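You operate a simulated robot arm through the tools that you are given. There is no shell and no other tool.

The job below is to be done with a simulated robot arm. You get a single attempt, and the scene is never put back.

Task
Move the grey unit from the lidded carton to the green test tray.
Fine: pad on its rest, white sachet in the dark grey bin, lid left open; the nest and the blue sachet stay.
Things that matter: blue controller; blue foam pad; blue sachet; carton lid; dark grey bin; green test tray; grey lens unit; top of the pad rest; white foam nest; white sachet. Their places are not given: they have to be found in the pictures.

The check looks at the end state, three seconds after you hand in, the way a careful person would. Anything else that was tipped, shoved, dropped, spilled or broken makes it a failure. Lids that push on must go on centred and level and be pressed home; caps that screw on are set level and turned clockwise until they are tight.

Robot
A 6-joint arm with a two-finger gripper, fixed in place. Base frame: the origin is at the foot of the arm, x ahead of it, y to its left, z up. Units: cm, rad, N and s.
Its first joint turns from -2.897 to 2.897 rad. Payload 2.45 kg.
The tool frame sits at the grasp point between the pads (the TCP): z along the fingers, y along the line on which they close. The tips reach 2 cm beyond it. The gripper opens to 14 cm. The gripper's body begins 16.8 cm behind the TCP.
Orientation is told as [roll, pitch, yaw] about the base's x, y, z axes, in that order, counted from this pose: with the fingers straight down and closing along the base's y, the tool's x points along the base's -x, its y along +y and its z along -z.

Tools
- The arm moves only by the tool move_arm. Its argument "increments" is a list of rows, each an object (a shift or turn left out is 0, a gripper value left out holds the last) with "rotation": the turn, a rotation vector about the tool's x, y, z in rad, a list of three; "dp": the shift along the tool's x, y, z in cm, a list of three; "fingers": the opening, from 0 (shut) to 1 (fully open). In form: [{"rotation": [rx, ry, rz], "dp": [tx, ty, tz], "fingers": fingers}, ...]. A call has 1 to 20 rows; each row shifts and turns the commanded pose from where the row before left it, along the tool's axes as they then stand. Each row takes 0.2 s and may step no farther than 5 cm and 0.15 rad from the row before; otherwise, or with a gripper value out of range, the whole call is refused. A pose out of reach is approached as far as the arm can. The call stops where the force on the tool passes 40 N (or 10 N more than at its start, if that is more) or the arm is blocked; 0.2 s more then pass. Each finger travels about 4.5 cm/s and halts on what it meets, pressing with about 34 N; the grip force reading is that of the motor and also rises with nothing between the fingers. The clock runs only during rows and for 0.2 s after the last one: add rows that do not move to give the fingers time. It gives the time, the measured TCP pose, the force on the tool (base axes), the opening and the grip force at its end, in the units of the frame above (readings bear some noise), with the torque about the TCP (base axes, N m) and any sound that the robot's microphone picked up.
- Cameras (640 x 400 px; columns grow to the right, rows downward): "scene" is fixed at [22.04, -49.87, 162.64]; the picture's right is [0.58, -0.81, 0.00], its down [-0.43, -0.31, -0.85] and it looks along [0.69, 0.49, -0.53] (base axes); focal length 356 px, centre (320, 200). "wrist" rides on the gripper at [7.8, 1.1, -20.9] in the tool frame; the picture's right is [-0.14, 0.99, 0.00], its down [-0.92, -0.13, -0.37] and it looks along [-0.36, -0.05, 0.93] (tool axes); focal length 280 px, centre (320, 200).
- snapshot(camera): a new picture of that camera. It takes no simulated time.
- pixel_to_xyz(camera, pixels): for up to 12 pixels [column, row] of the newest picture of that camera ("zoom" is the newest enlarged one), the place [x, y, z] in the base frame of the surface seen there, good to about 0.2 cm. It takes no simulated time.
- inspect(camera, box): a new picture of the part [left, top, right, bottom] of that camera's present view, enlarged. It takes no simulated time.
- close_job(): hands the job in; it is judged then, once.

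Unless the task says otherwise, let go and move clear before handing in.

The tools are called after "Emit:" by a JSON object that holds its "name" and its "arguments". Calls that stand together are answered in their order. move_arm: Moves the arm, as the interface text tells. Its arguments: {"type":"object","properties":{"increments":{"type":"array","items":{"type":"object","properties":{"rotation":{"type":"array","items":{"type":"number"}},"dp":{"type":"array","items":{"type":"number"}},"fingers":{"type":"number"}}}}},"required":["increments"]} The other tools are called the same way: snapshot (camera) takes a picture; pixel_to_xyz (camera, pixels) gives the place of the surface under pixels of a picture; inspect (camera, box) takes an enlarged picture of a part of a camera's view; close_job () hands the job in.

At the start:

```text
t: 0.0
tool_pos: [52.02, 22.36, 141.97]
tool_rot: [-0.002, -0.002, 0.003]
force: [-0.2, -0.1, -1.0]
ft_torque: [0.0, 0.0, 0.02]
finger_gap: 14.0
grip_force: 0.0
```

scene: 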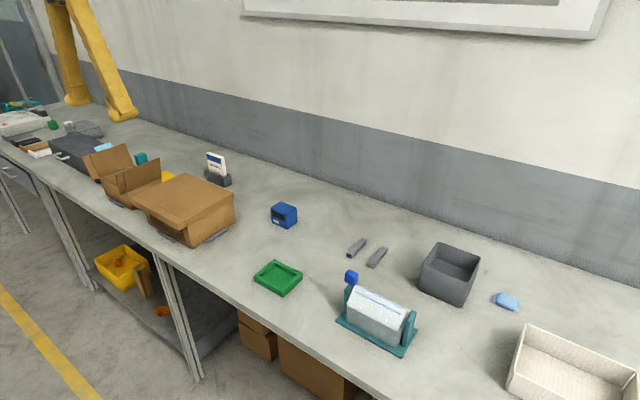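
wrist: 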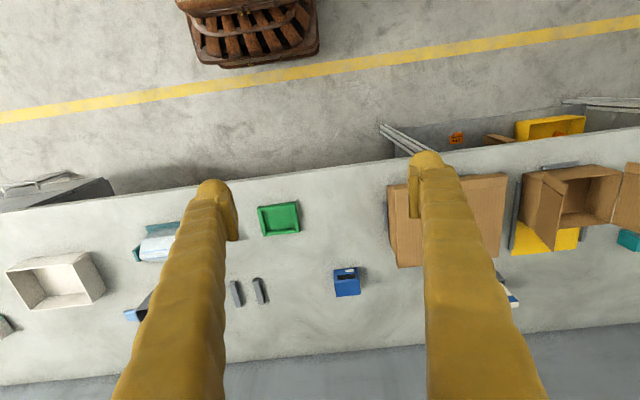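

The scene picture shows a closed carton near (190,208), a green tray at (278,277), a blue controller at (284,215), two grey strips at (365,252), and a dark grey bin at (450,272). I'll enlarge these areas to identify each item.

Emit:
{"name": "inspect", "arguments": {"camera": "scene", "box": [80, 130, 260, 250]}}

Emit:
{"name": "inspect", "arguments": {"camera": "scene", "box": [240, 190, 440, 360]}}

Emit:
{"name": "inspect", "arguments": {"camera": "scene", "box": [400, 220, 640, 400]}}

Emit:
{"name": "inspect", "arguments": {"camera": "wrist", "box": [340, 120, 560, 320]}}

```text
3.33 times, centred on (170, 190) of scene
```

zoom: 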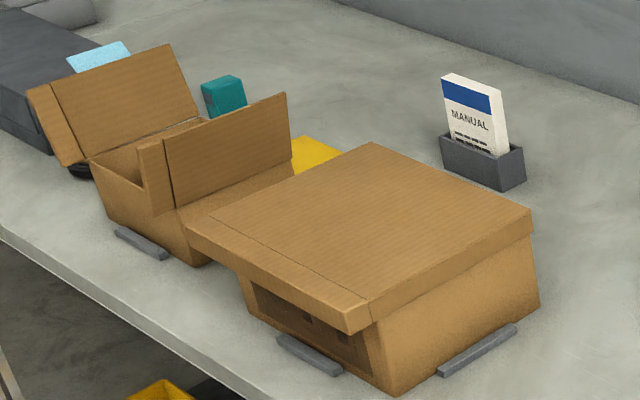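

```text
2.35 times, centred on (340, 275) of scene
```

zoom: 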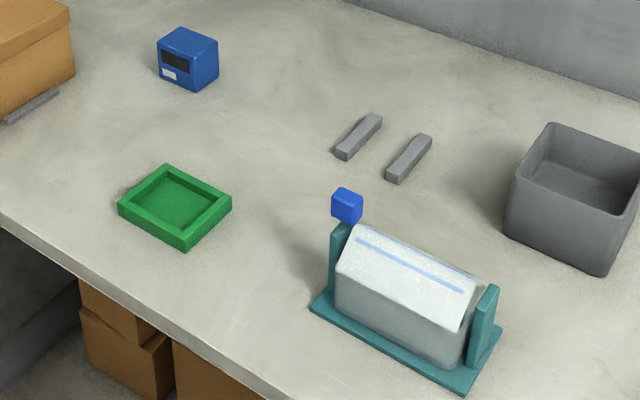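

```text
2.22 times, centred on (520, 310) of scene
```

zoom: 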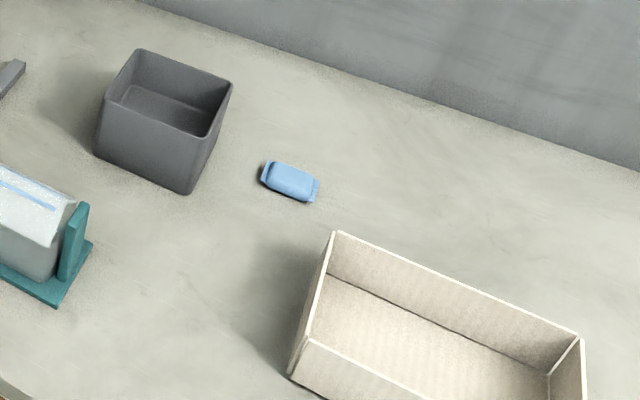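

```text
2.00 times, centred on (450, 220) of wrist
```

zoom: 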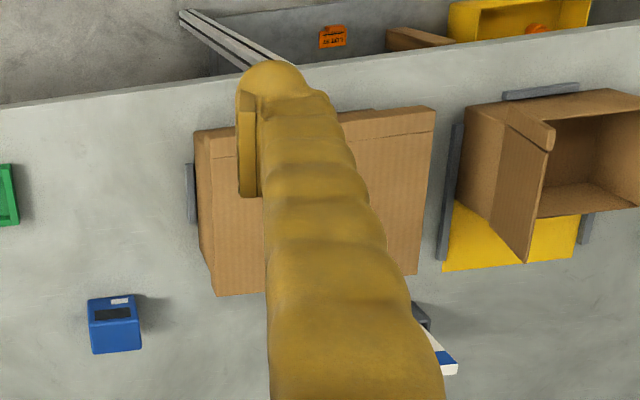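

The carton lid is hinged, with a front edge flap at zoom (280,290), and the two grey rails at (357,248)/(377,257) may be the pad rest. I'll measure key points on the table.

Emit:
{"name": "snapshot", "arguments": {"camera": "scene"}}

Emit:
{"name": "pixel_to_xyz", "arguments": {"camera": "scene", "pixels": [[192, 173], [238, 193], [188, 226], [138, 195], [232, 212], [198, 245], [150, 208], [180, 228], [213, 240], [162, 232], [182, 237], [120, 165]]}}

Emit:
{"name": "pixel_to_xyz", "arguments": {"camera": "scene", "pixels": [[278, 278], [290, 262], [255, 278], [302, 273], [280, 294], [284, 206], [281, 217], [348, 255], [362, 240], [370, 266], [383, 249], [352, 275]]}}

Emit:
{"name": "pixel_to_xyz", "arguments": {"camera": "scene", "pixels": [[375, 300], [350, 288], [392, 318], [410, 315], [340, 320], [400, 352], [450, 272], [433, 245], [480, 256], [470, 302], [422, 280], [507, 301]]}}

```text
taken
```

scene: 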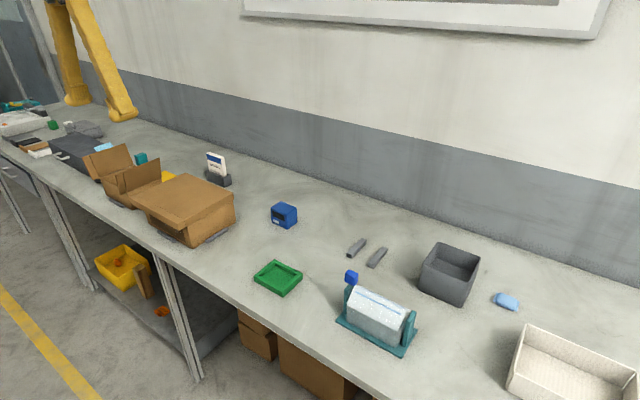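

```text
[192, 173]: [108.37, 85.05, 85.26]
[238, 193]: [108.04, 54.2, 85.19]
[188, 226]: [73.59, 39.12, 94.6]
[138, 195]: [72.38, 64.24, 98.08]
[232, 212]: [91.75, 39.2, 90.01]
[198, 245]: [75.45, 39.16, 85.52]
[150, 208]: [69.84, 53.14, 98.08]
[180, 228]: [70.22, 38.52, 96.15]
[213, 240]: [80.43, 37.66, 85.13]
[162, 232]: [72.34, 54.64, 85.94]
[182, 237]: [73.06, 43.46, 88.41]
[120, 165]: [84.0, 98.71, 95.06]
```

```text
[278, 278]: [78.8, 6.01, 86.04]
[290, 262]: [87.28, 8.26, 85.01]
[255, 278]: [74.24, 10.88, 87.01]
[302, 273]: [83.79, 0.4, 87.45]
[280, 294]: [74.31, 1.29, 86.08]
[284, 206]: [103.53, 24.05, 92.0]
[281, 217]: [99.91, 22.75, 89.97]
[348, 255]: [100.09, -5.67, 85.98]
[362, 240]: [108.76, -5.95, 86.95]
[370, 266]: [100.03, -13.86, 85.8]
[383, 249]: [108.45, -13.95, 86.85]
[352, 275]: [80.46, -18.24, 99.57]
```

```text
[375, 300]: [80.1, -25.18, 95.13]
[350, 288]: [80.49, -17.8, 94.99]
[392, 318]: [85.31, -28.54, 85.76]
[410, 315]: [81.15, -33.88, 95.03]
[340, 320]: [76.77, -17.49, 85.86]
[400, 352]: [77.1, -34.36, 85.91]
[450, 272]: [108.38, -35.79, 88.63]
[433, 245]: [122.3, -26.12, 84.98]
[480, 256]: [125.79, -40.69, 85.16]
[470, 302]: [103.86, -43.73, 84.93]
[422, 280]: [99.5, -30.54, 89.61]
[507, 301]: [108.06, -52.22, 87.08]
```

Table top is at z≈85, carton lid spans about x 70–92, y 38–65, top z≈98. I'll enlarge the teal stand, the carton's front and the left-hand end for better identification.

Emit:
{"name": "inspect", "arguments": {"camera": "scene", "box": [325, 260, 425, 360]}}

Emit:
{"name": "inspect", "arguments": {"camera": "scene", "box": [135, 170, 245, 250]}}

Emit:
{"name": "inspect", "arguments": {"camera": "scene", "box": [0, 90, 160, 200]}}

Emit:
{"name": "inspect", "arguments": {"camera": "wrist", "box": [0, 180, 300, 360]}}

```text
4.00 times, centred on (375, 310) of scene
```

zoom: 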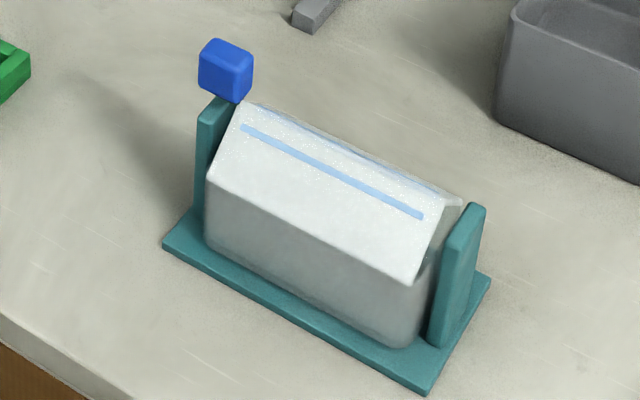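

```text
5.00 times, centred on (190, 210) of scene
```

zoom: 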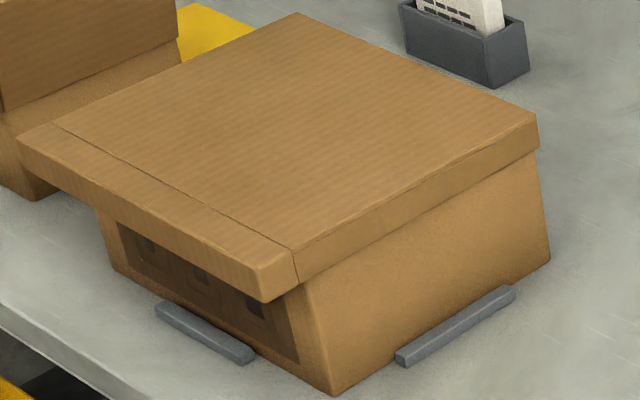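

```text
3.64 times, centred on (80, 145) of scene
```

zoom: 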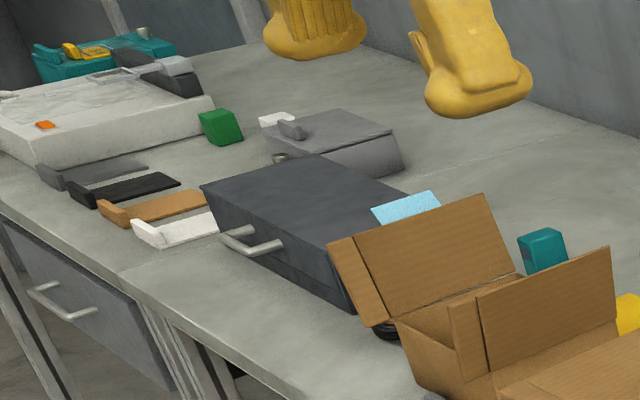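

```text
2.13 times, centred on (150, 270) of wrist
```

zoom: 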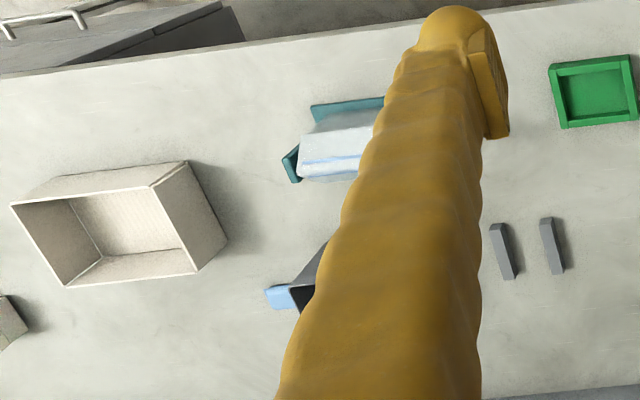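

The target carton is the closed one with a lip overhanging its front (zoom (160,220)), with dark cut-outs beneath. I'll move in front of it, tilted forward, to look with the wrist camera.

Emit:
{"name": "move_arm", "arguments": {"increments": [{"dp": [0.22, 3.07, 2.8]}, {"dp": [0.22, 3.07, 2.8]}, {"dp": [0.22, 3.07, 2.8]}, {"dp": [0.22, 3.07, 2.8]}, {"dp": [0.22, 3.07, 2.8]}, {"dp": [0.22, 3.07, 2.8]}, {"dp": [0.22, 3.07, 2.8]}, {"dp": [0.22, 3.07, 2.8]}, {"dp": [0.22, 3.07, 2.8]}, {"rotation": [0, -0.15, 0]}, {"rotation": [0, -0.15, 0]}, {"rotation": [0, -0.15, 0]}, {"rotation": [0, -0.15, 0]}, {"rotation": [0, -0.15, 0]}, {"rotation": [0, -0.15, 0]}]}}

Emit:
{"name": "snapshot", "arguments": {"camera": "wrist"}}

Emit:
{"name": "snapshot", "arguments": {"camera": "scene"}}

```text
t: 2.6
tool_pos: [53.66, 50.72, 104.28]
tool_rot: [-0.158, -0.346, 0.032]
force: [-0.5, 0.7, -0.2]
ft_torque: [0.02, -0.13, 0.03]
finger_gap: 13.98
grip_force: 0.0
stopped in row 13: the arm was blocked; the commanded pose is now the measured one
```

```text
taken
```

wrist: 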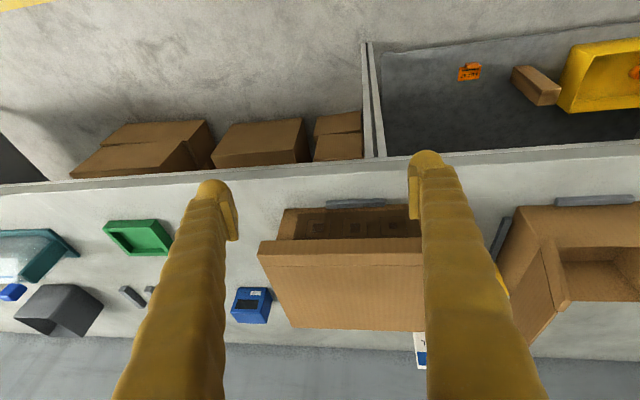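

```text
taken
```

scene: 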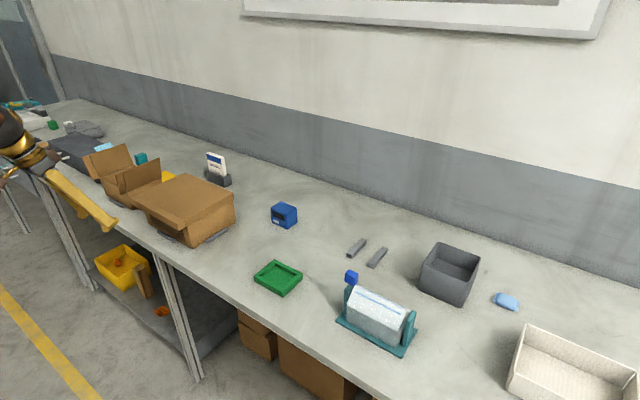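

The arm stopped at a joint limit with the tilt at -0.35 and some roll; the wrist view shows the lid front at (340,245) and recessed front wall at (350,222). I'll enlarge that view.

Emit:
{"name": "inspect", "arguments": {"camera": "wrist", "box": [240, 180, 440, 340]}}

Emit:
{"name": "pixel_to_xyz", "arguments": {"camera": "wrist", "pixels": [[262, 250], [290, 322], [258, 242], [400, 328], [300, 230], [285, 210], [320, 227], [350, 245], [350, 238], [350, 252], [350, 200], [390, 228]]}}

```text
2.50 times, centred on (340, 260) of wrist
```

zoom: 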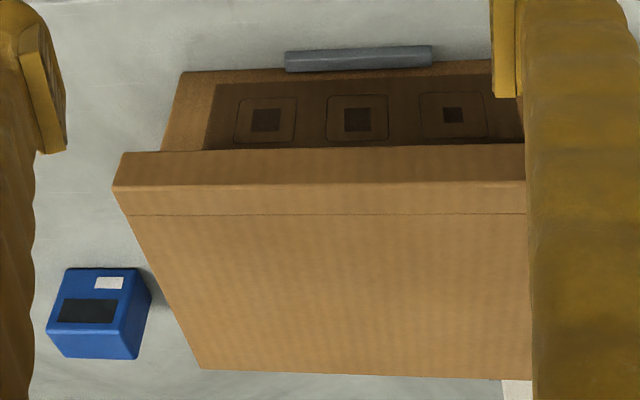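

```text
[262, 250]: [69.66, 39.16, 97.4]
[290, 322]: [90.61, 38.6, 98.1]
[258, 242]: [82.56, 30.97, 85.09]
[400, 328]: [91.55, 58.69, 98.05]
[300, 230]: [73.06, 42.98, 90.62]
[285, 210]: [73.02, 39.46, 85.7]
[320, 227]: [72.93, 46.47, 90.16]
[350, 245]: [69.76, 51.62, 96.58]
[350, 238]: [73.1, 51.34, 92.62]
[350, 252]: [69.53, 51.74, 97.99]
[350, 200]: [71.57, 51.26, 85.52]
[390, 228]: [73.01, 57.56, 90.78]
```

The lid's front lip spans x≈69.6–73 (front wall at x≈73), z up to 98, full width y≈39–65: an overhanging tab I can lift from below. The sideways tilt hit a limit, so I'll undo it, yaw the tool to the radial direction and tilt outward there.

Emit:
{"name": "move_arm", "arguments": {"increments": [{"rotation": [-0.14, 0, 0]}, {"rotation": [0, 0.14, 0]}, {"rotation": [0, 0.14, 0]}, {"rotation": [0, 0.06, 0], "dp": [0, 0, -3]}, {"rotation": [0, 0, -0.14]}, {"rotation": [0, 0, -0.14]}, {"rotation": [0, 0, -0.14]}, {"rotation": [0, 0, -0.14]}, {"rotation": [0, 0, -0.14]}, {"rotation": [0, -0.14, 0]}, {"rotation": [0, -0.14, 0]}, {"rotation": [0, -0.14, 0]}, {"rotation": [0, -0.14, 0]}, {"rotation": [0, -0.14, 0]}, {"rotation": [0, -0.14, 0]}, {"rotation": [0, -0.14, 0]}, {"rotation": [0, -0.14, 0]}]}}

Emit:
{"name": "snapshot", "arguments": {"camera": "wrist"}}

Emit:
{"name": "snapshot", "arguments": {"camera": "scene"}}

```text
t: 6.2
tool_pos: [54.47, 46.3, 105.43]
tool_rot: [0.033, -0.826, 0.477]
force: [1.3, 1.9, 2.2]
ft_torque: [-0.22, 0.25, -0.03]
finger_gap: 14.0
grip_force: 0.1
out of reach, approached as far as the arm can: row 15, 16, 17
```

```text
taken
```

wrist: 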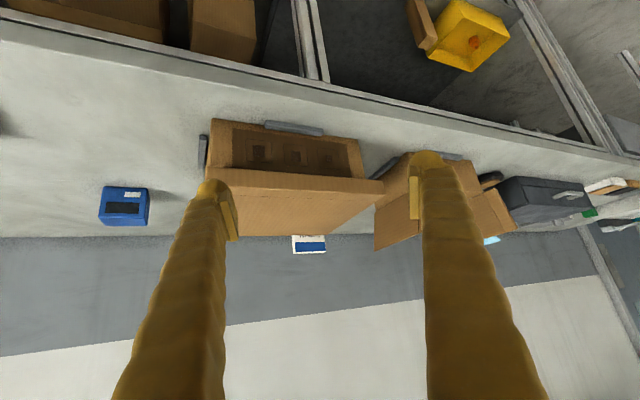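

```text
taken
```

scene: 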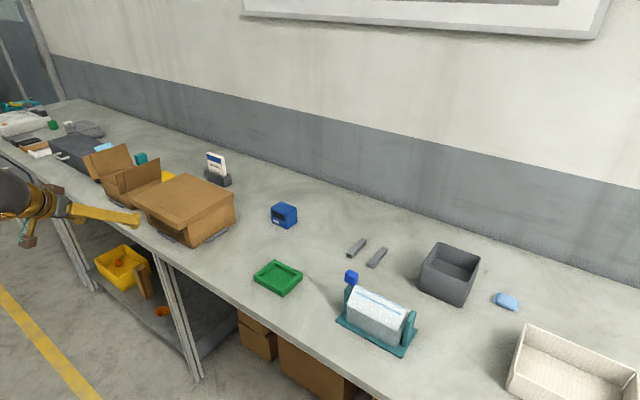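

Now tilted ~0.83 rad outward; the lid lip runs from (205,175) to (380,185) in the wrist view. I'll measure the lip's bottom edge precisely.

Emit:
{"name": "inspect", "arguments": {"camera": "wrist", "box": [180, 100, 420, 250]}}

Emit:
{"name": "pixel_to_xyz", "arguments": {"camera": "wrist", "pixels": [[300, 171], [300, 174], [300, 177], [300, 180], [300, 184], [300, 188], [300, 193], [300, 215], [300, 230], [240, 236], [350, 231], [225, 150]]}}

```text
2.67 times, centred on (300, 175) of wrist
```

zoom: 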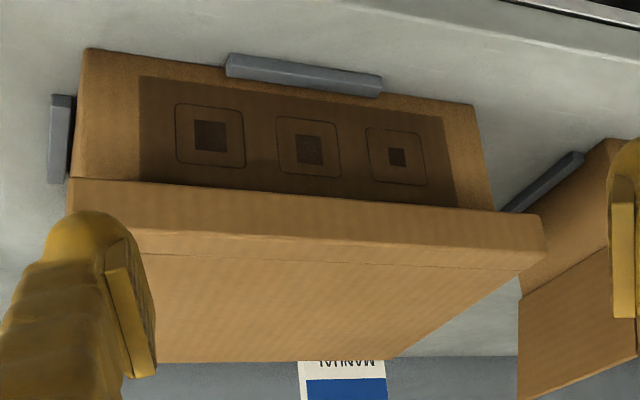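

```text
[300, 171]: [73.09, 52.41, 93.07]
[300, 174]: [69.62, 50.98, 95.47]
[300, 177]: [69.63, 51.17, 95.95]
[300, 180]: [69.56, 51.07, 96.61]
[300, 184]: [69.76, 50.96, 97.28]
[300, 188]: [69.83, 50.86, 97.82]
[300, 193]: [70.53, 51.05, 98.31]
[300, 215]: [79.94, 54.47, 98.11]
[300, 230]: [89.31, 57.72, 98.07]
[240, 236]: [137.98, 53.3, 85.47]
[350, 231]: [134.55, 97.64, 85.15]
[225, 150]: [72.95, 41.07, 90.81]
```

Lip bottom is z≈95.3, front face x≈69.6. I'll close the fingers, ease the tilt to about 1.0 rad and shift out a little to see which pose the arm actually attains.

Emit:
{"name": "move_arm", "arguments": {"increments": [{"rotation": [0, 0.12, 0], "fingers": 0}, {"rotation": [0.067, 0, 0.043], "fingers": 0}, {"dp": [-0.5, -4, 0.8], "fingers": 0}, {"dp": [-0.5, -4, 0.8], "fingers": 0}, {"dp": [0, 0, 4], "fingers": 0}, {"fingers": 0}, {"fingers": 0}, {"fingers": 0}]}}

```text
t: 8.1
tool_pos: [62.58, 46.98, 105.63]
tool_rot: [-0.061, -0.943, 0.68]
force: [-0.4, 0.8, -0.4]
ft_torque: [0.01, -0.01, 0.0]
finger_gap: 0.0
grip_force: 15.8
out of reach, approached as far as the arm can: row 1, 5
```

The tool is at (62.6,47,105.6), tilt 0.94, yaw 0.68, fingers shut. I'll descend vertically in front of the lip to z≈92.3, shifting right a little.

Emit:
{"name": "move_arm", "arguments": {"increments": [{"dp": [0, -2.6, 0]}, {"dp": [3.58, 0, 2.56]}, {"dp": [3.58, 0, 2.56]}, {"dp": [3.58, 0, 2.56]}, {}]}}

Emit:
{"name": "snapshot", "arguments": {"camera": "wrist"}}

Emit:
{"name": "inspect", "arguments": {"camera": "scene", "box": [80, 150, 260, 270]}}

```text
t: 9.2
tool_pos: [59.71, 49.59, 93.5]
tool_rot: [-0.069, -0.941, 0.681]
force: [0.4, 0.1, -0.7]
ft_torque: [-0.03, 0.0, -0.02]
finger_gap: 0.01
grip_force: 29.4
out of reach, approached as far as the arm can: row 1, 2, 3, 4
```

```text
taken
```

wrist: 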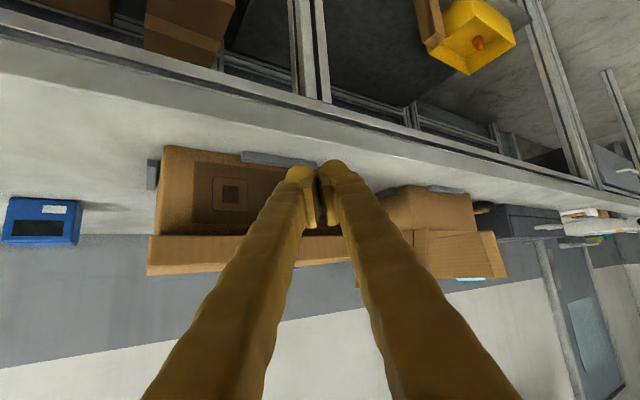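

```text
3.33 times, centred on (170, 210) of scene
```

zoom: 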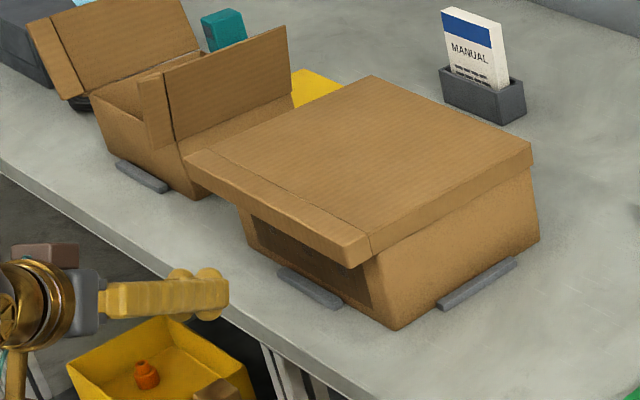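

The measured pose (59.7,49.6,93.5) lags the command slightly, but the fingertips are in front of and below the lip. I'll step forward carefully and check.

Emit:
{"name": "move_arm", "arguments": {"increments": [{"dp": [-1.16, 0, 1.63]}, {"dp": [-1.16, 0, 1.63]}, {}]}}

Emit:
{"name": "snapshot", "arguments": {"camera": "wrist"}}

```text
t: 10.1
tool_pos: [62.42, 52.77, 93.86]
tool_rot: [-0.059, -0.944, 0.68]
force: [-0.1, 0.5, -0.8]
ft_torque: [0.01, -0.01, 0.0]
finger_gap: 0.0
grip_force: 29.5
out of reach, approached as far as the arm can: row 1
```

```text
taken
```

wrist: 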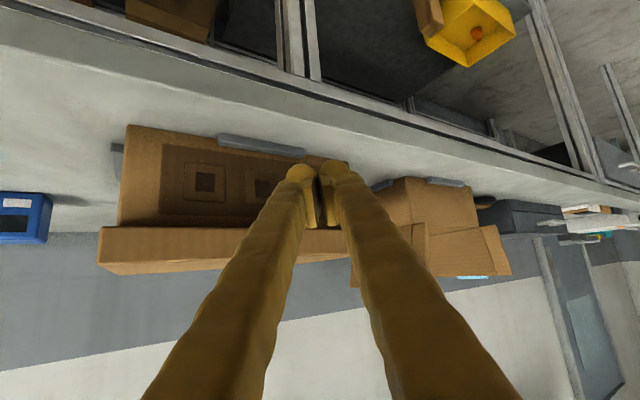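

The move took effect: TCP (62.4,52.8,93.9). I'll lower 1.6 cm, slide right along the front, then go forward under the lip.

Emit:
{"name": "move_arm", "arguments": {"increments": [{"dp": [1.3, 0, 0.93]}, {"dp": [0, -2.4, 0]}, {"dp": [0, -2.4, 0]}, {"dp": [0, -2.4, 0]}, {}]}}

Emit:
{"name": "snapshot", "arguments": {"camera": "wrist"}}

```text
t: 11.2
tool_pos: [62.74, 51.82, 92.99]
tool_rot: [-0.068, -0.941, 0.681]
force: [-1.1, -0.3, 0.6]
ft_torque: [-0.03, -0.02, -0.01]
finger_gap: 0.02
grip_force: 29.4
out of reach, approached as far as the arm can: row 1, 2, 3, 4
```

```text
taken
```

wrist: 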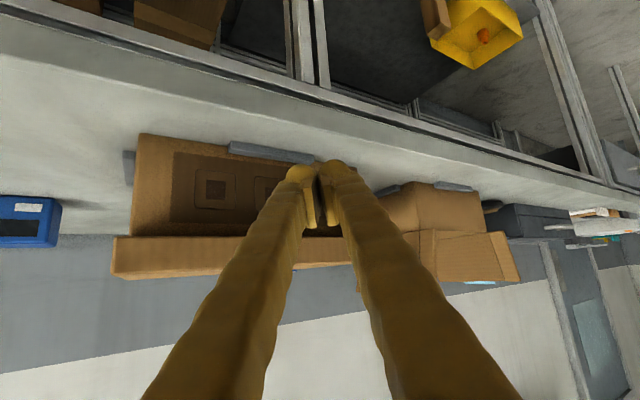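

Sideways motion is refused at this wrist alignment (TCP stayed at (62.7,51.8)), so the tool needs to stay in the arm's radial plane. I'll swing about the base axis (yaw plus tangential shift together) instead.

Emit:
{"name": "move_arm", "arguments": {"increments": [{"dp": [0, -3.2, 0], "rotation": [0.033, 0, 0.024]}, {"dp": [0, -3.2, 0], "rotation": [0.033, 0, 0.024]}, {}]}}

Emit:
{"name": "snapshot", "arguments": {"camera": "wrist"}}

```text
t: 12.1
tool_pos: [65.99, 47.45, 93.43]
tool_rot: [-0.057, -0.946, 0.597]
force: [0.1, 0.3, 0.6]
ft_torque: [-0.03, 0.0, 0.0]
finger_gap: 0.03
grip_force: 29.6
out of reach, approached as far as the arm can: row 1
```

```text
taken
```

wrist: 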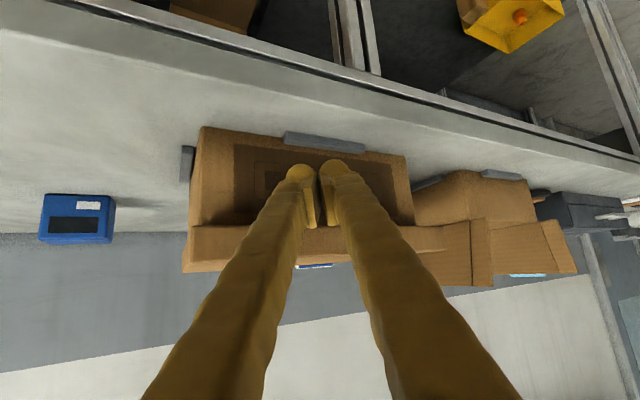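

The swing worked: TCP (66.0,47.5,93.4), yaw 0.60, fingers facing the lip centrally. I'll slide forward ~3.9 cm and 0.6 cm down so the tips go under the lip.

Emit:
{"name": "move_arm", "arguments": {"increments": [{"dp": [-0.3, 0, 1.37]}, {"dp": [-0.74, 0, 1.08]}, {"dp": [-0.74, 0, 1.07]}, {}]}}

Emit:
{"name": "snapshot", "arguments": {"camera": "wrist"}}

Emit:
{"name": "inspect", "arguments": {"camera": "scene", "box": [100, 160, 260, 260]}}

```text
t: 13.1
tool_pos: [69.16, 49.89, 92.88]
tool_rot: [-0.057, -0.947, 0.599]
force: [-1.4, -0.2, -1.0]
ft_torque: [0.05, -0.02, -0.04]
finger_gap: 0.01
grip_force: 29.7
out of reach, approached as far as the arm can: row 1
```

```text
taken
```

wrist: 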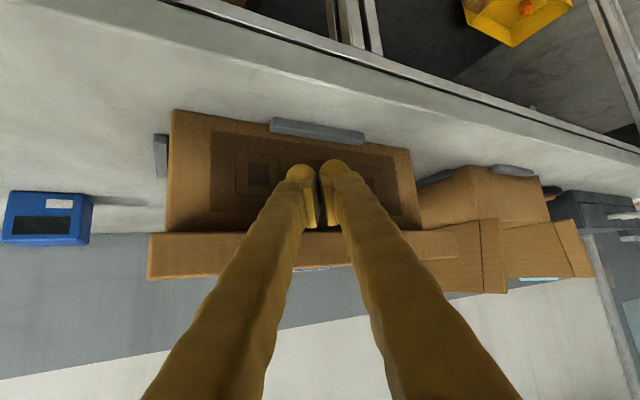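

```text
4.00 times, centred on (180, 210) of scene
```

zoom: 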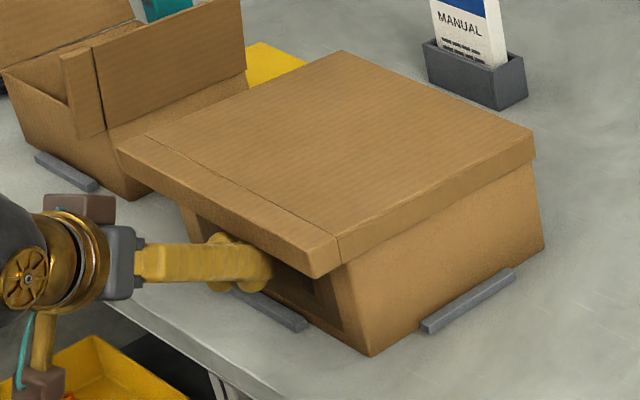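

The fingers are now under the lip (scene zoom (250,265)), with no contact force. I'll lift gently 3 cm and check.

Emit:
{"name": "move_arm", "arguments": {"increments": [{"dp": [-0.81, 0, -0.58]}, {"dp": [-0.81, 0, -0.58]}, {"dp": [-0.81, 0, -0.58]}, {}]}}

Emit:
{"name": "inspect", "arguments": {"camera": "scene", "box": [100, 140, 260, 260]}}

```text
t: 14.1
tool_pos: [69.17, 49.78, 95.91]
tool_rot: [-0.049, -0.951, 0.598]
force: [-0.9, -0.5, -0.3]
ft_torque: [-0.03, 0.0, -0.01]
finger_gap: 0.01
grip_force: 30.1
```

```text
3.33 times, centred on (180, 200) of scene
```

zoom: 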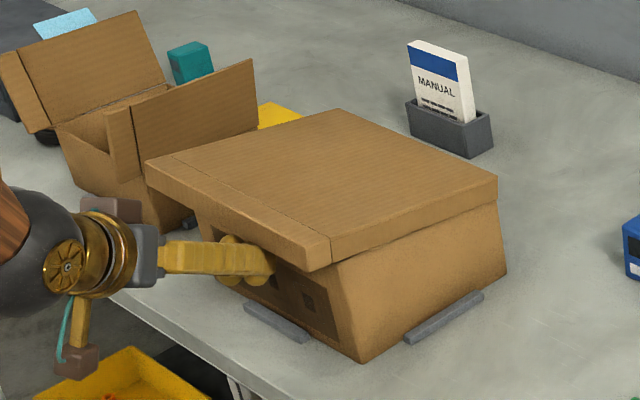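

The lid seems to be rising with little force. I'll measure the lid's front edge to be sure before continuing.

Emit:
{"name": "snapshot", "arguments": {"camera": "scene"}}

Emit:
{"name": "pixel_to_xyz", "arguments": {"camera": "scene", "pixels": [[180, 212], [150, 193], [165, 205], [220, 200], [205, 205], [195, 178]]}}

Emit:
{"name": "snapshot", "arguments": {"camera": "wrist"}}

```text
taken
```

scene: 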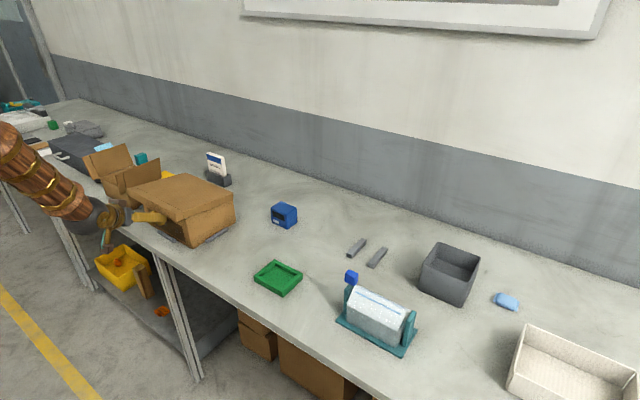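

```text
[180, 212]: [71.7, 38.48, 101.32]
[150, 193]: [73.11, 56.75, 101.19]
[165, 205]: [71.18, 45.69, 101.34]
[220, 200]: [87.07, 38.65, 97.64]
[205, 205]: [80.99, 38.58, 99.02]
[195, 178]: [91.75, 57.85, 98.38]
```

```text
taken
```

wrist: 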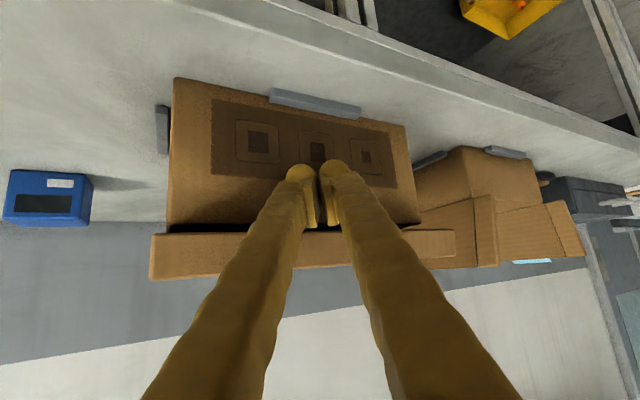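

The lid front is up to z≈101.3, hinging about the rear edge (x≈92, z≈97.5). I'll continue following the arc, swinging the base slightly to keep y≈50.

Emit:
{"name": "move_arm", "arguments": {"increments": [{"dp": [-1.16, -0.2, -0.48], "rotation": [0.002, 0, 0.001]}, {"dp": [-1.16, -0.2, -0.48], "rotation": [0.002, 0, 0.001]}, {"dp": [-1.16, -0.2, -0.48], "rotation": [0.002, 0, 0.001]}, {"dp": [-1.16, -0.2, -0.48], "rotation": [0.002, 0, 0.001]}, {"dp": [-1.5, -0.45, -0.26], "rotation": [0.004, 0, 0.003]}, {"dp": [-1.5, -0.45, -0.26], "rotation": [0.004, 0, 0.003]}, {"dp": [-1.5, -0.45, -0.26], "rotation": [0.004, 0, 0.003]}, {"dp": [-1.5, -0.45, -0.26], "rotation": [0.004, 0, 0.003]}, {}]}}

Emit:
{"name": "snapshot", "arguments": {"camera": "wrist"}}

Emit:
{"name": "snapshot", "arguments": {"camera": "scene"}}

Emit:
{"name": "pixel_to_xyz", "arguments": {"camera": "scene", "pixels": [[160, 175], [175, 185], [195, 180], [160, 165], [180, 165], [190, 200]]}}

```text
t: 16.1
tool_pos: [73.48, 49.76, 106.22]
tool_rot: [-0.05, -0.95, 0.572]
force: [-0.7, -0.5, -0.4]
ft_torque: [0.0, -0.03, 0.01]
finger_gap: 0.0
grip_force: 29.5
```

```text
taken
```

wrist: 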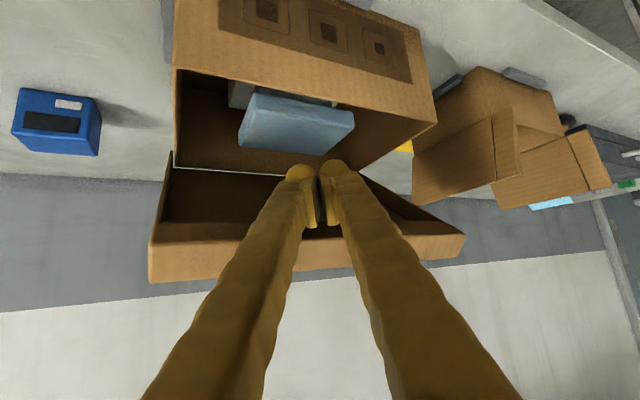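

```text
taken
```

scene: 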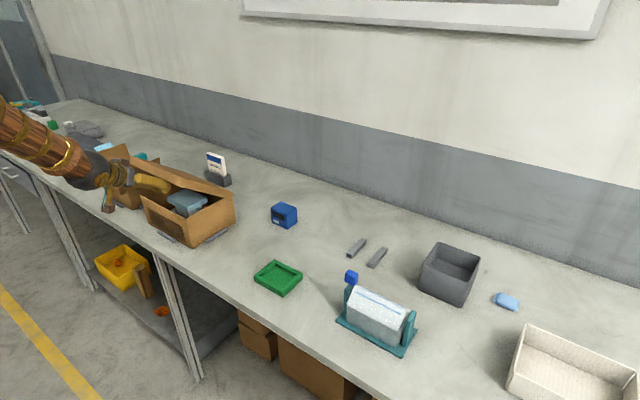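

```text
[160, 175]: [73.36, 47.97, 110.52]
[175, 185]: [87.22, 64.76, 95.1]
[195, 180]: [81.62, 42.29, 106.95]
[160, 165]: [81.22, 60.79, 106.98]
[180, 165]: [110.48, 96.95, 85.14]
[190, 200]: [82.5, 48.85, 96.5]
```

The lid is opening well (about 40°), the blue pad is visible inside at (295,122). I'll continue along the arc to about 70°.

Emit:
{"name": "move_arm", "arguments": {"increments": [{"dp": [-1.63, -0.81, 0.38], "rotation": [0.007, 0, 0.005]}, {"dp": [-1.63, -0.81, 0.38], "rotation": [0.007, 0, 0.005]}, {"dp": [-1.63, -0.81, 0.38], "rotation": [0.007, 0, 0.005]}, {"dp": [-1.34, -0.78, 0.61], "rotation": [0.007, 0, 0.005]}, {"dp": [-1.34, -0.78, 0.61], "rotation": [0.007, 0, 0.005]}, {"dp": [-1.34, -0.78, 0.61], "rotation": [0.007, 0, 0.005]}, {}]}}

Emit:
{"name": "snapshot", "arguments": {"camera": "wrist"}}

Emit:
{"name": "snapshot", "arguments": {"camera": "scene"}}

Emit:
{"name": "inspect", "arguments": {"camera": "scene", "box": [100, 120, 260, 240]}}

```text
t: 17.6
tool_pos: [82.24, 49.45, 111.86]
tool_rot: [-0.047, -0.951, 0.521]
force: [0.2, 0.0, 1.2]
ft_torque: [0.01, -0.01, 0.01]
finger_gap: 0.0
grip_force: 29.3
```

```text
taken
```

wrist: 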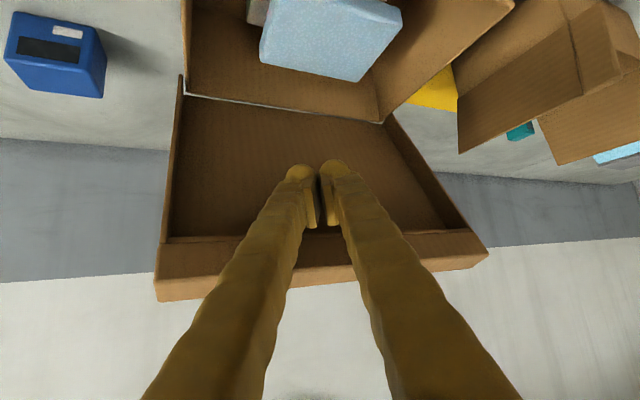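

```text
taken
```

scene: 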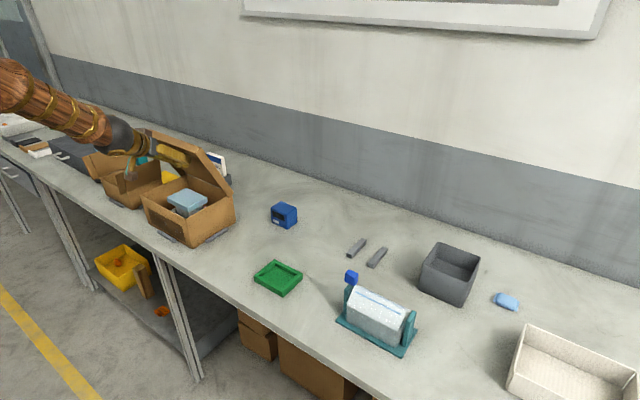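

```text
3.33 times, centred on (180, 180) of scene
```

zoom: 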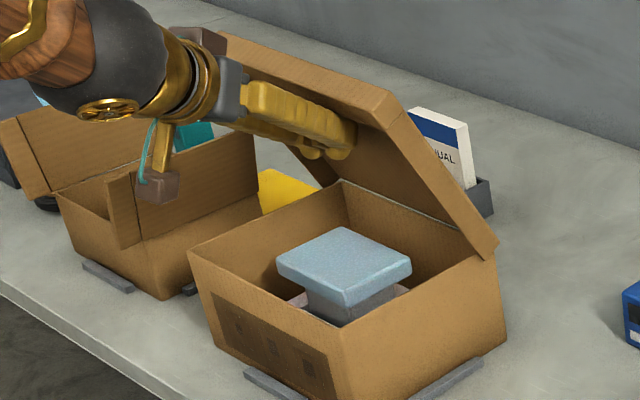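

The lid is at about 65°, and the pad sits atop the grey unit. I'll push forward another 6 cm in x to bring it upright.

Emit:
{"name": "move_arm", "arguments": {"increments": [{"dp": [-0.76, -0.75, 1.06], "rotation": [0.006, 0, 0.0044]}, {"dp": [-0.76, -0.75, 1.06], "rotation": [0.006, 0, 0.0044]}, {"dp": [-0.76, -0.75, 1.06], "rotation": [0.006, 0, 0.0044]}, {"dp": [-0.76, -0.75, 1.06], "rotation": [0.006, 0, 0.0044]}, {}]}}

Emit:
{"name": "inspect", "arguments": {"camera": "scene", "box": [100, 120, 260, 240]}}

Emit:
{"name": "snapshot", "arguments": {"camera": "wrist"}}

```text
t: 18.9
tool_pos: [88.27, 49.15, 112.15]
tool_rot: [-0.047, -0.951, 0.488]
force: [-0.4, 0.3, -0.3]
ft_torque: [-0.01, 0.02, 0.0]
finger_gap: 0.02
grip_force: 29.4
```

```text
3.33 times, centred on (180, 180) of scene
```

zoom: 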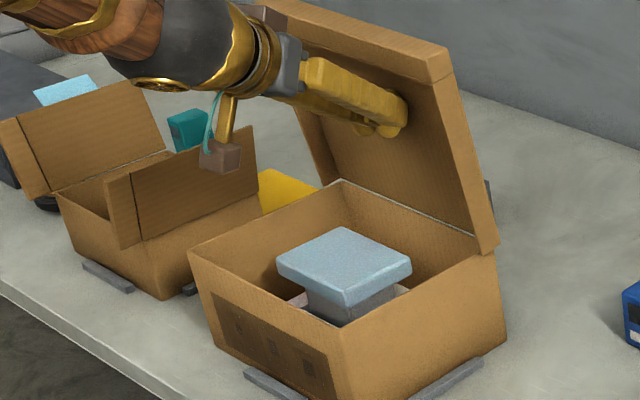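

```text
taken
```

wrist: 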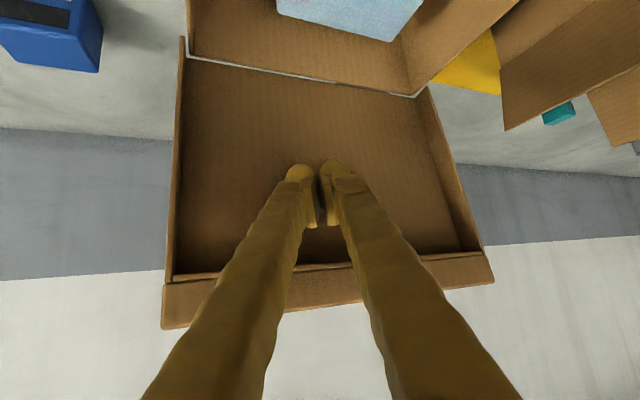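

The lid is nearly upright (~85°). I'll push 4 cm further in small steps.

Emit:
{"name": "move_arm", "arguments": {"increments": [{"dp": [-0.5, -0.45, 0.72], "rotation": [0.004, 0, 0.003]}, {"dp": [-0.5, -0.45, 0.72], "rotation": [0.004, 0, 0.003]}, {"dp": [-0.5, -0.45, 0.72], "rotation": [0.004, 0, 0.003]}, {"dp": [-0.5, -0.45, 0.72], "rotation": [0.004, 0, 0.003]}, {}]}}

Emit:
{"name": "inspect", "arguments": {"camera": "scene", "box": [100, 120, 260, 240]}}

Emit:
{"name": "snapshot", "arguments": {"camera": "wrist"}}

```text
t: 20.1
tool_pos: [92.4, 49.07, 112.03]
tool_rot: [-0.048, -0.952, 0.47]
force: [-0.2, -1.3, -0.2]
ft_torque: [0.0, -0.01, -0.01]
finger_gap: 0.0
grip_force: 29.4
```

```text
3.33 times, centred on (180, 180) of scene
```

zoom: 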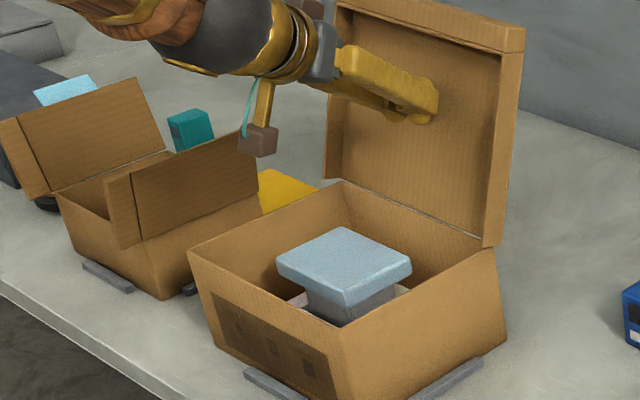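

```text
taken
```

wrist: 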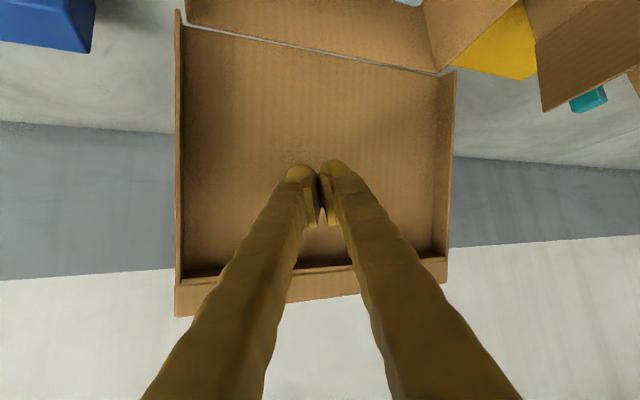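

The lid looks just past vertical. I'll measure its angle from the scene picture and see whether contact remains.

Emit:
{"name": "snapshot", "arguments": {"camera": "scene"}}

Emit:
{"name": "pixel_to_xyz", "arguments": {"camera": "scene", "pixels": [[200, 168], [215, 180], [225, 150], [218, 136], [188, 160], [222, 185], [215, 160], [228, 140]]}}

```text
taken
```

scene: 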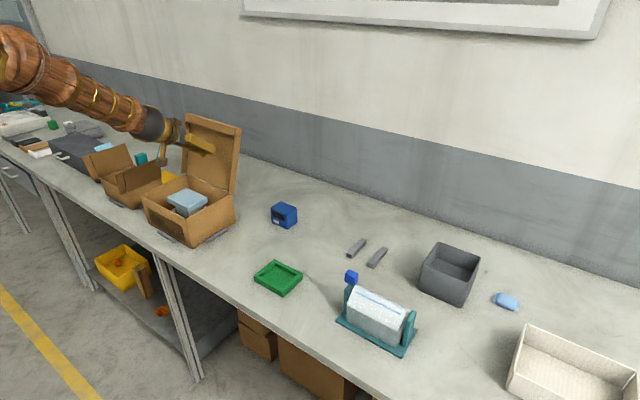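

```text
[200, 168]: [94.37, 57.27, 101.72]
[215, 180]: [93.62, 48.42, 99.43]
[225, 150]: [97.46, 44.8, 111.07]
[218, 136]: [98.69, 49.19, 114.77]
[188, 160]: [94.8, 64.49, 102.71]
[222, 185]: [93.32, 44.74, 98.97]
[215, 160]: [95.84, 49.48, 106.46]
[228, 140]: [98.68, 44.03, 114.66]
```

The lid now leans back about 19° past vertical and is out of finger contact, so it rests open on its own. I'll back off, rise and bring the tool close to vertical to look into the carton.

Emit:
{"name": "move_arm", "arguments": {"increments": [{"dp": [1.74, 0, -2.44]}, {"dp": [1.74, 0, -2.44]}, {"dp": [1.74, 0, -2.44]}, {"dp": [1.74, 0, -2.44]}, {"dp": [-3.66, 0, -2.6]}, {"dp": [-3.66, 0, -2.6]}, {"dp": [-3.66, 0, -2.6]}, {"rotation": [0, 0.14, 0], "fingers": 0.5}, {"rotation": [0, 0.14, 0]}, {"rotation": [0, 0.14, 0]}, {"rotation": [0, 0.14, 0]}, {"rotation": [0, 0.14, 0]}, {}]}}

Emit:
{"name": "snapshot", "arguments": {"camera": "wrist"}}

Emit:
{"name": "snapshot", "arguments": {"camera": "scene"}}

```text
t: 22.9
tool_pos: [81.36, 44.44, 125.4]
tool_rot: [-0.029, -0.252, 0.437]
force: [-0.3, 0.0, 0.6]
ft_torque: [-0.01, 0.0, 0.0]
finger_gap: 7.02
grip_force: 0.0
```

```text
taken
```

wrist: 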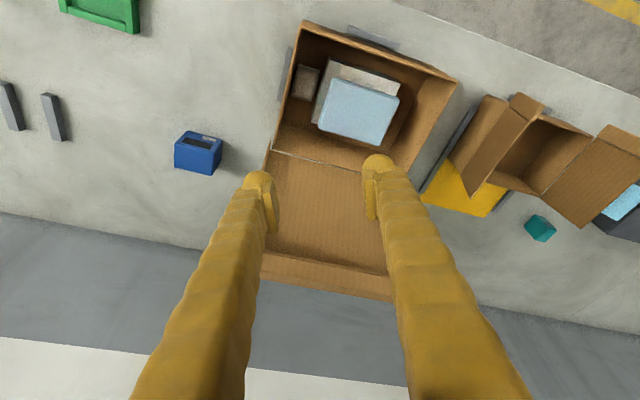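

```text
taken
```

scene: 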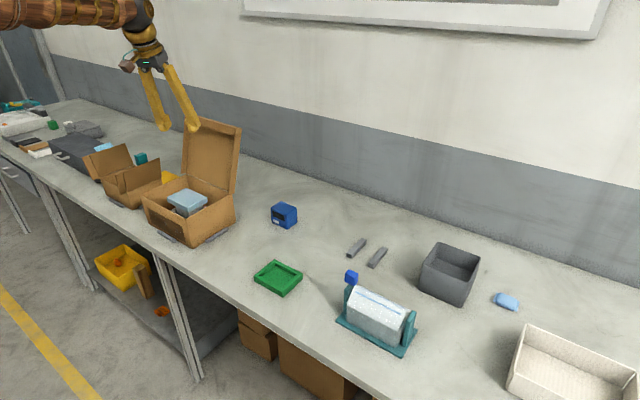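

The pad is at (357,108) in the wrist view on the pale nest, with a white sachet in the corner at (306,82). I'll enlarge and measure.

Emit:
{"name": "inspect", "arguments": {"camera": "wrist", "box": [260, 10, 480, 170]}}

Emit:
{"name": "pixel_to_xyz", "arguments": {"camera": "wrist", "pixels": [[333, 80], [399, 97], [381, 145], [320, 130], [357, 110], [339, 64], [307, 82], [300, 72], [320, 75], [312, 110], [300, 95], [389, 82]]}}

Emit:
{"name": "pixel_to_xyz", "arguments": {"camera": "wrist", "pixels": [[301, 26], [456, 80], [272, 150], [395, 175], [375, 150], [372, 147], [410, 110], [300, 130], [420, 100], [430, 95], [340, 60], [315, 125]]}}

Emit:
{"name": "inspect", "arguments": {"camera": "scene", "box": [135, 160, 245, 250]}}

```text
2.50 times, centred on (370, 90) of wrist
```

zoom: 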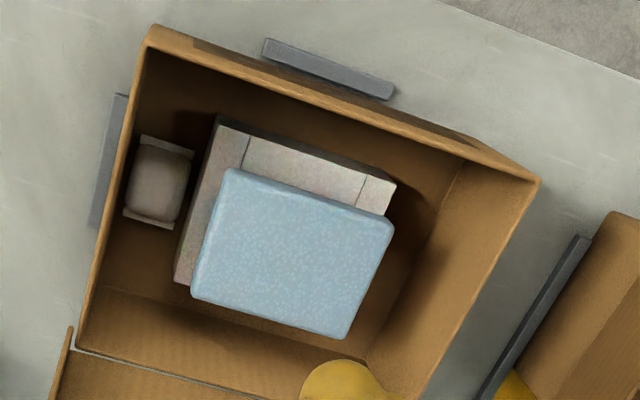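

```text
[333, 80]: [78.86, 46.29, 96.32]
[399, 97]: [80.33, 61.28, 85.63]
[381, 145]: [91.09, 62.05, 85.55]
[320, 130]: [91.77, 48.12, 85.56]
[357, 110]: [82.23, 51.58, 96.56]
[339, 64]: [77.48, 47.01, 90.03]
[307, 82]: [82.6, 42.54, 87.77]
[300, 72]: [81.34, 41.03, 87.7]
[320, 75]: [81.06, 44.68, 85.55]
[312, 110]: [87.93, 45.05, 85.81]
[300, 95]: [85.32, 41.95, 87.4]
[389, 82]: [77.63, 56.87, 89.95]
```

```text
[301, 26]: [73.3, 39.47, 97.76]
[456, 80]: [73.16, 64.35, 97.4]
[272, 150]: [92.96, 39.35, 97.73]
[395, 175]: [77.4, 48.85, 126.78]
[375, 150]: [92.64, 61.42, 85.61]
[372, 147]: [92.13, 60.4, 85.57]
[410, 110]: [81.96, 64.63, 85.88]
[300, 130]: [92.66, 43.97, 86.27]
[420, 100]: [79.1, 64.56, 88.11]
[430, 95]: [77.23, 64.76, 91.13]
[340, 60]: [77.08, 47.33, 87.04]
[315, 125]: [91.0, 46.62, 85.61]
```

```text
4.44 times, centred on (190, 205) of scene
```

zoom: 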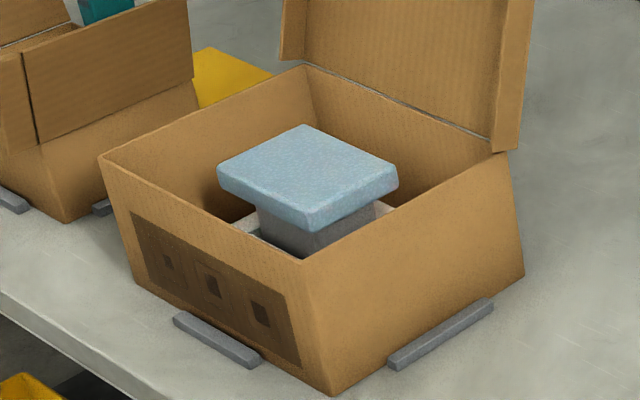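

Carton interior is x 73–92.5, y 39.5–64.4; pad top z≈96.5 centred near (82,51.7); the sachet lies at (82.6,42.5), z≈87.7. I'll measure the pad's corners slightly inside its edges.

Emit:
{"name": "pixel_to_xyz", "arguments": {"camera": "wrist", "pixels": [[335, 82], [395, 98], [379, 142], [322, 127], [365, 89], [388, 121], [350, 136], [328, 104], [345, 80], [397, 103], [372, 143], [325, 112]]}}

Emit:
{"name": "pixel_to_xyz", "arguments": {"camera": "scene", "pixels": [[188, 190], [176, 200], [202, 210], [199, 203], [186, 208], [176, 206], [174, 208], [171, 205], [187, 216], [202, 207], [180, 211], [208, 201]]}}

Emit:
{"name": "inspect", "arguments": {"camera": "scene", "box": [165, 185, 215, 220]}}

```text
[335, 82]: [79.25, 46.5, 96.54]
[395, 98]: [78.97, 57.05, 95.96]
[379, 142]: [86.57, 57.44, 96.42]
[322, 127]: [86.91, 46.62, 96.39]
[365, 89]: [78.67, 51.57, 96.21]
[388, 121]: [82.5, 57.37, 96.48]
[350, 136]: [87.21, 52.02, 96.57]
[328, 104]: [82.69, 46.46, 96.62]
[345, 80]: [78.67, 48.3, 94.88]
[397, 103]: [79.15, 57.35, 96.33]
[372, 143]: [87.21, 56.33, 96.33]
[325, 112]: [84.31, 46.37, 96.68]
```

```text
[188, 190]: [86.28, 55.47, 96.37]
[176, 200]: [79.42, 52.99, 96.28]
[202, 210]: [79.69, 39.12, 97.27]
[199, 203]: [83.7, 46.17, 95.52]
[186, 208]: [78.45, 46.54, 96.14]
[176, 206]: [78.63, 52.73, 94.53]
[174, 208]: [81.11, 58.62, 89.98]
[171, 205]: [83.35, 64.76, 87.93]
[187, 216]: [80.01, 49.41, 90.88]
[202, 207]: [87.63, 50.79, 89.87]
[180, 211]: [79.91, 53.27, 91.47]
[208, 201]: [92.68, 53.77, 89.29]
```

```text
11.43 times, centred on (190, 202) of scene
```

zoom: 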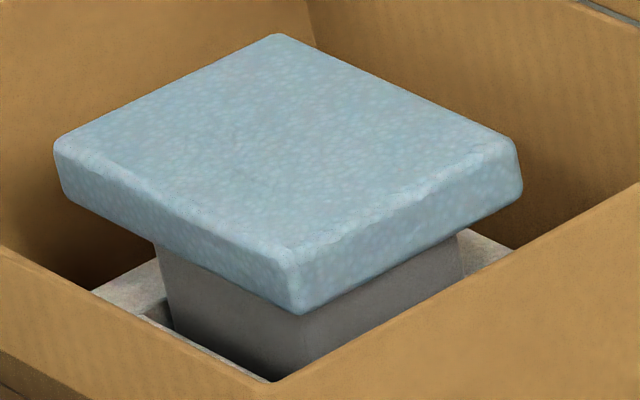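

The pad is axis-aligned: x 78.5–87.3, y 46.2–57.6, z≈94.4–96.5, with the unit beneath it. I'll yaw the tool to 0 with ~0.3 rad tilt toward +x (needed later for reaching the rest), open fully, and centre above the pad.

Emit:
{"name": "move_arm", "arguments": {"increments": [{"rotation": [0.036, 0, 0.142], "fingers": 1}, {"rotation": [0.036, 0, 0.142], "fingers": 1}, {"rotation": [0.036, 0, 0.142], "fingers": 1}, {"dp": [0, 3.7, 0], "fingers": 1}, {"dp": [0, 3.7, 0], "fingers": 1}, {"fingers": 1}, {"fingers": 1}]}}

Emit:
{"name": "snapshot", "arguments": {"camera": "wrist"}}

```text
t: 24.4
tool_pos: [81.25, 51.9, 125.01]
tool_rot: [-0.022, -0.263, -0.004]
force: [0.1, -0.2, 0.0]
ft_torque: [-0.02, -0.01, -0.01]
finger_gap: 14.0
grip_force: 0.1
```

```text
taken
```

wrist: 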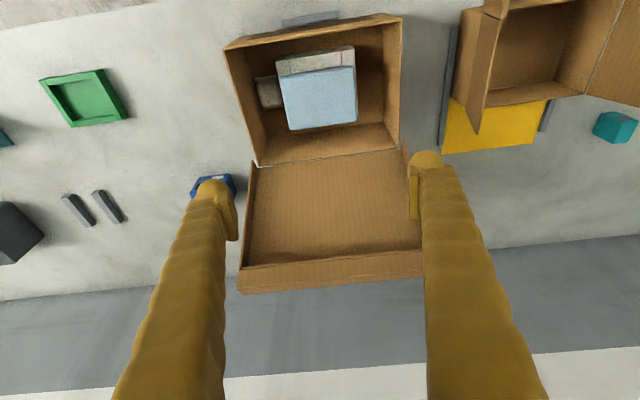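

The tool attained yaw 0 with tilt 0.26 right over the carton. Before picking, I'll rehearse reaching the rails (104,-10) with this tilt, which also gives a close look at them.

Emit:
{"name": "move_arm", "arguments": {"increments": [{"dp": [0, -4.77, 0], "rotation": [-0.02, 0, 0]}, {"dp": [0, -4.77, 0]}, {"dp": [0, -4.77, 0]}, {"dp": [0, -4.77, 0]}, {"dp": [0, -4.77, 0]}, {"dp": [0, -4.77, 0]}, {"dp": [0, -4.77, 0]}, {"dp": [0, -4.77, 0]}, {"dp": [0, -4.77, 0]}, {"dp": [0, -4.77, 0]}, {"dp": [0, -4.77, 0]}, {"dp": [0, -4.77, 0]}, {"dp": [0, -4.77, 0]}, {"dp": [-3.09, 0, 3.42]}, {"dp": [-3.09, 0, 3.42]}, {"dp": [-3.09, 0, 3.42]}, {"dp": [-3.09, 0, 3.42]}, {}]}}

Emit:
{"name": "snapshot", "arguments": {"camera": "wrist"}}

Emit:
{"name": "snapshot", "arguments": {"camera": "scene"}}

```text
t: 28.2
tool_pos: [96.78, -9.95, 115.83]
tool_rot: [0.0, -0.262, -0.004]
force: [-0.1, -0.8, -0.1]
ft_torque: [-0.02, -0.01, 0.05]
finger_gap: 14.01
grip_force: 0.1
```

```text
taken
```

wrist: 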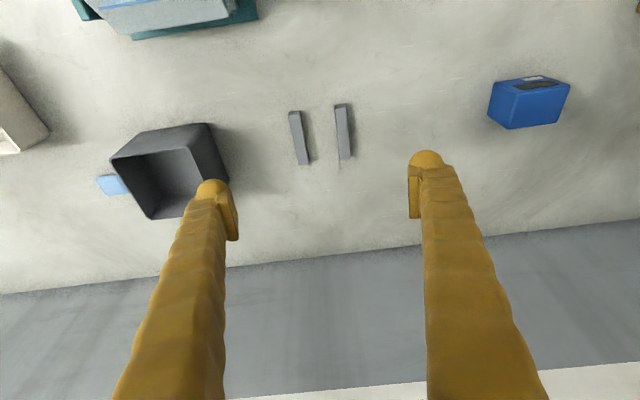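

```text
taken
```

scene: 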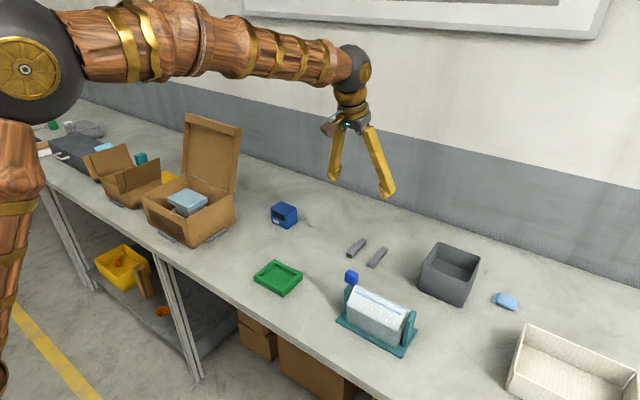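

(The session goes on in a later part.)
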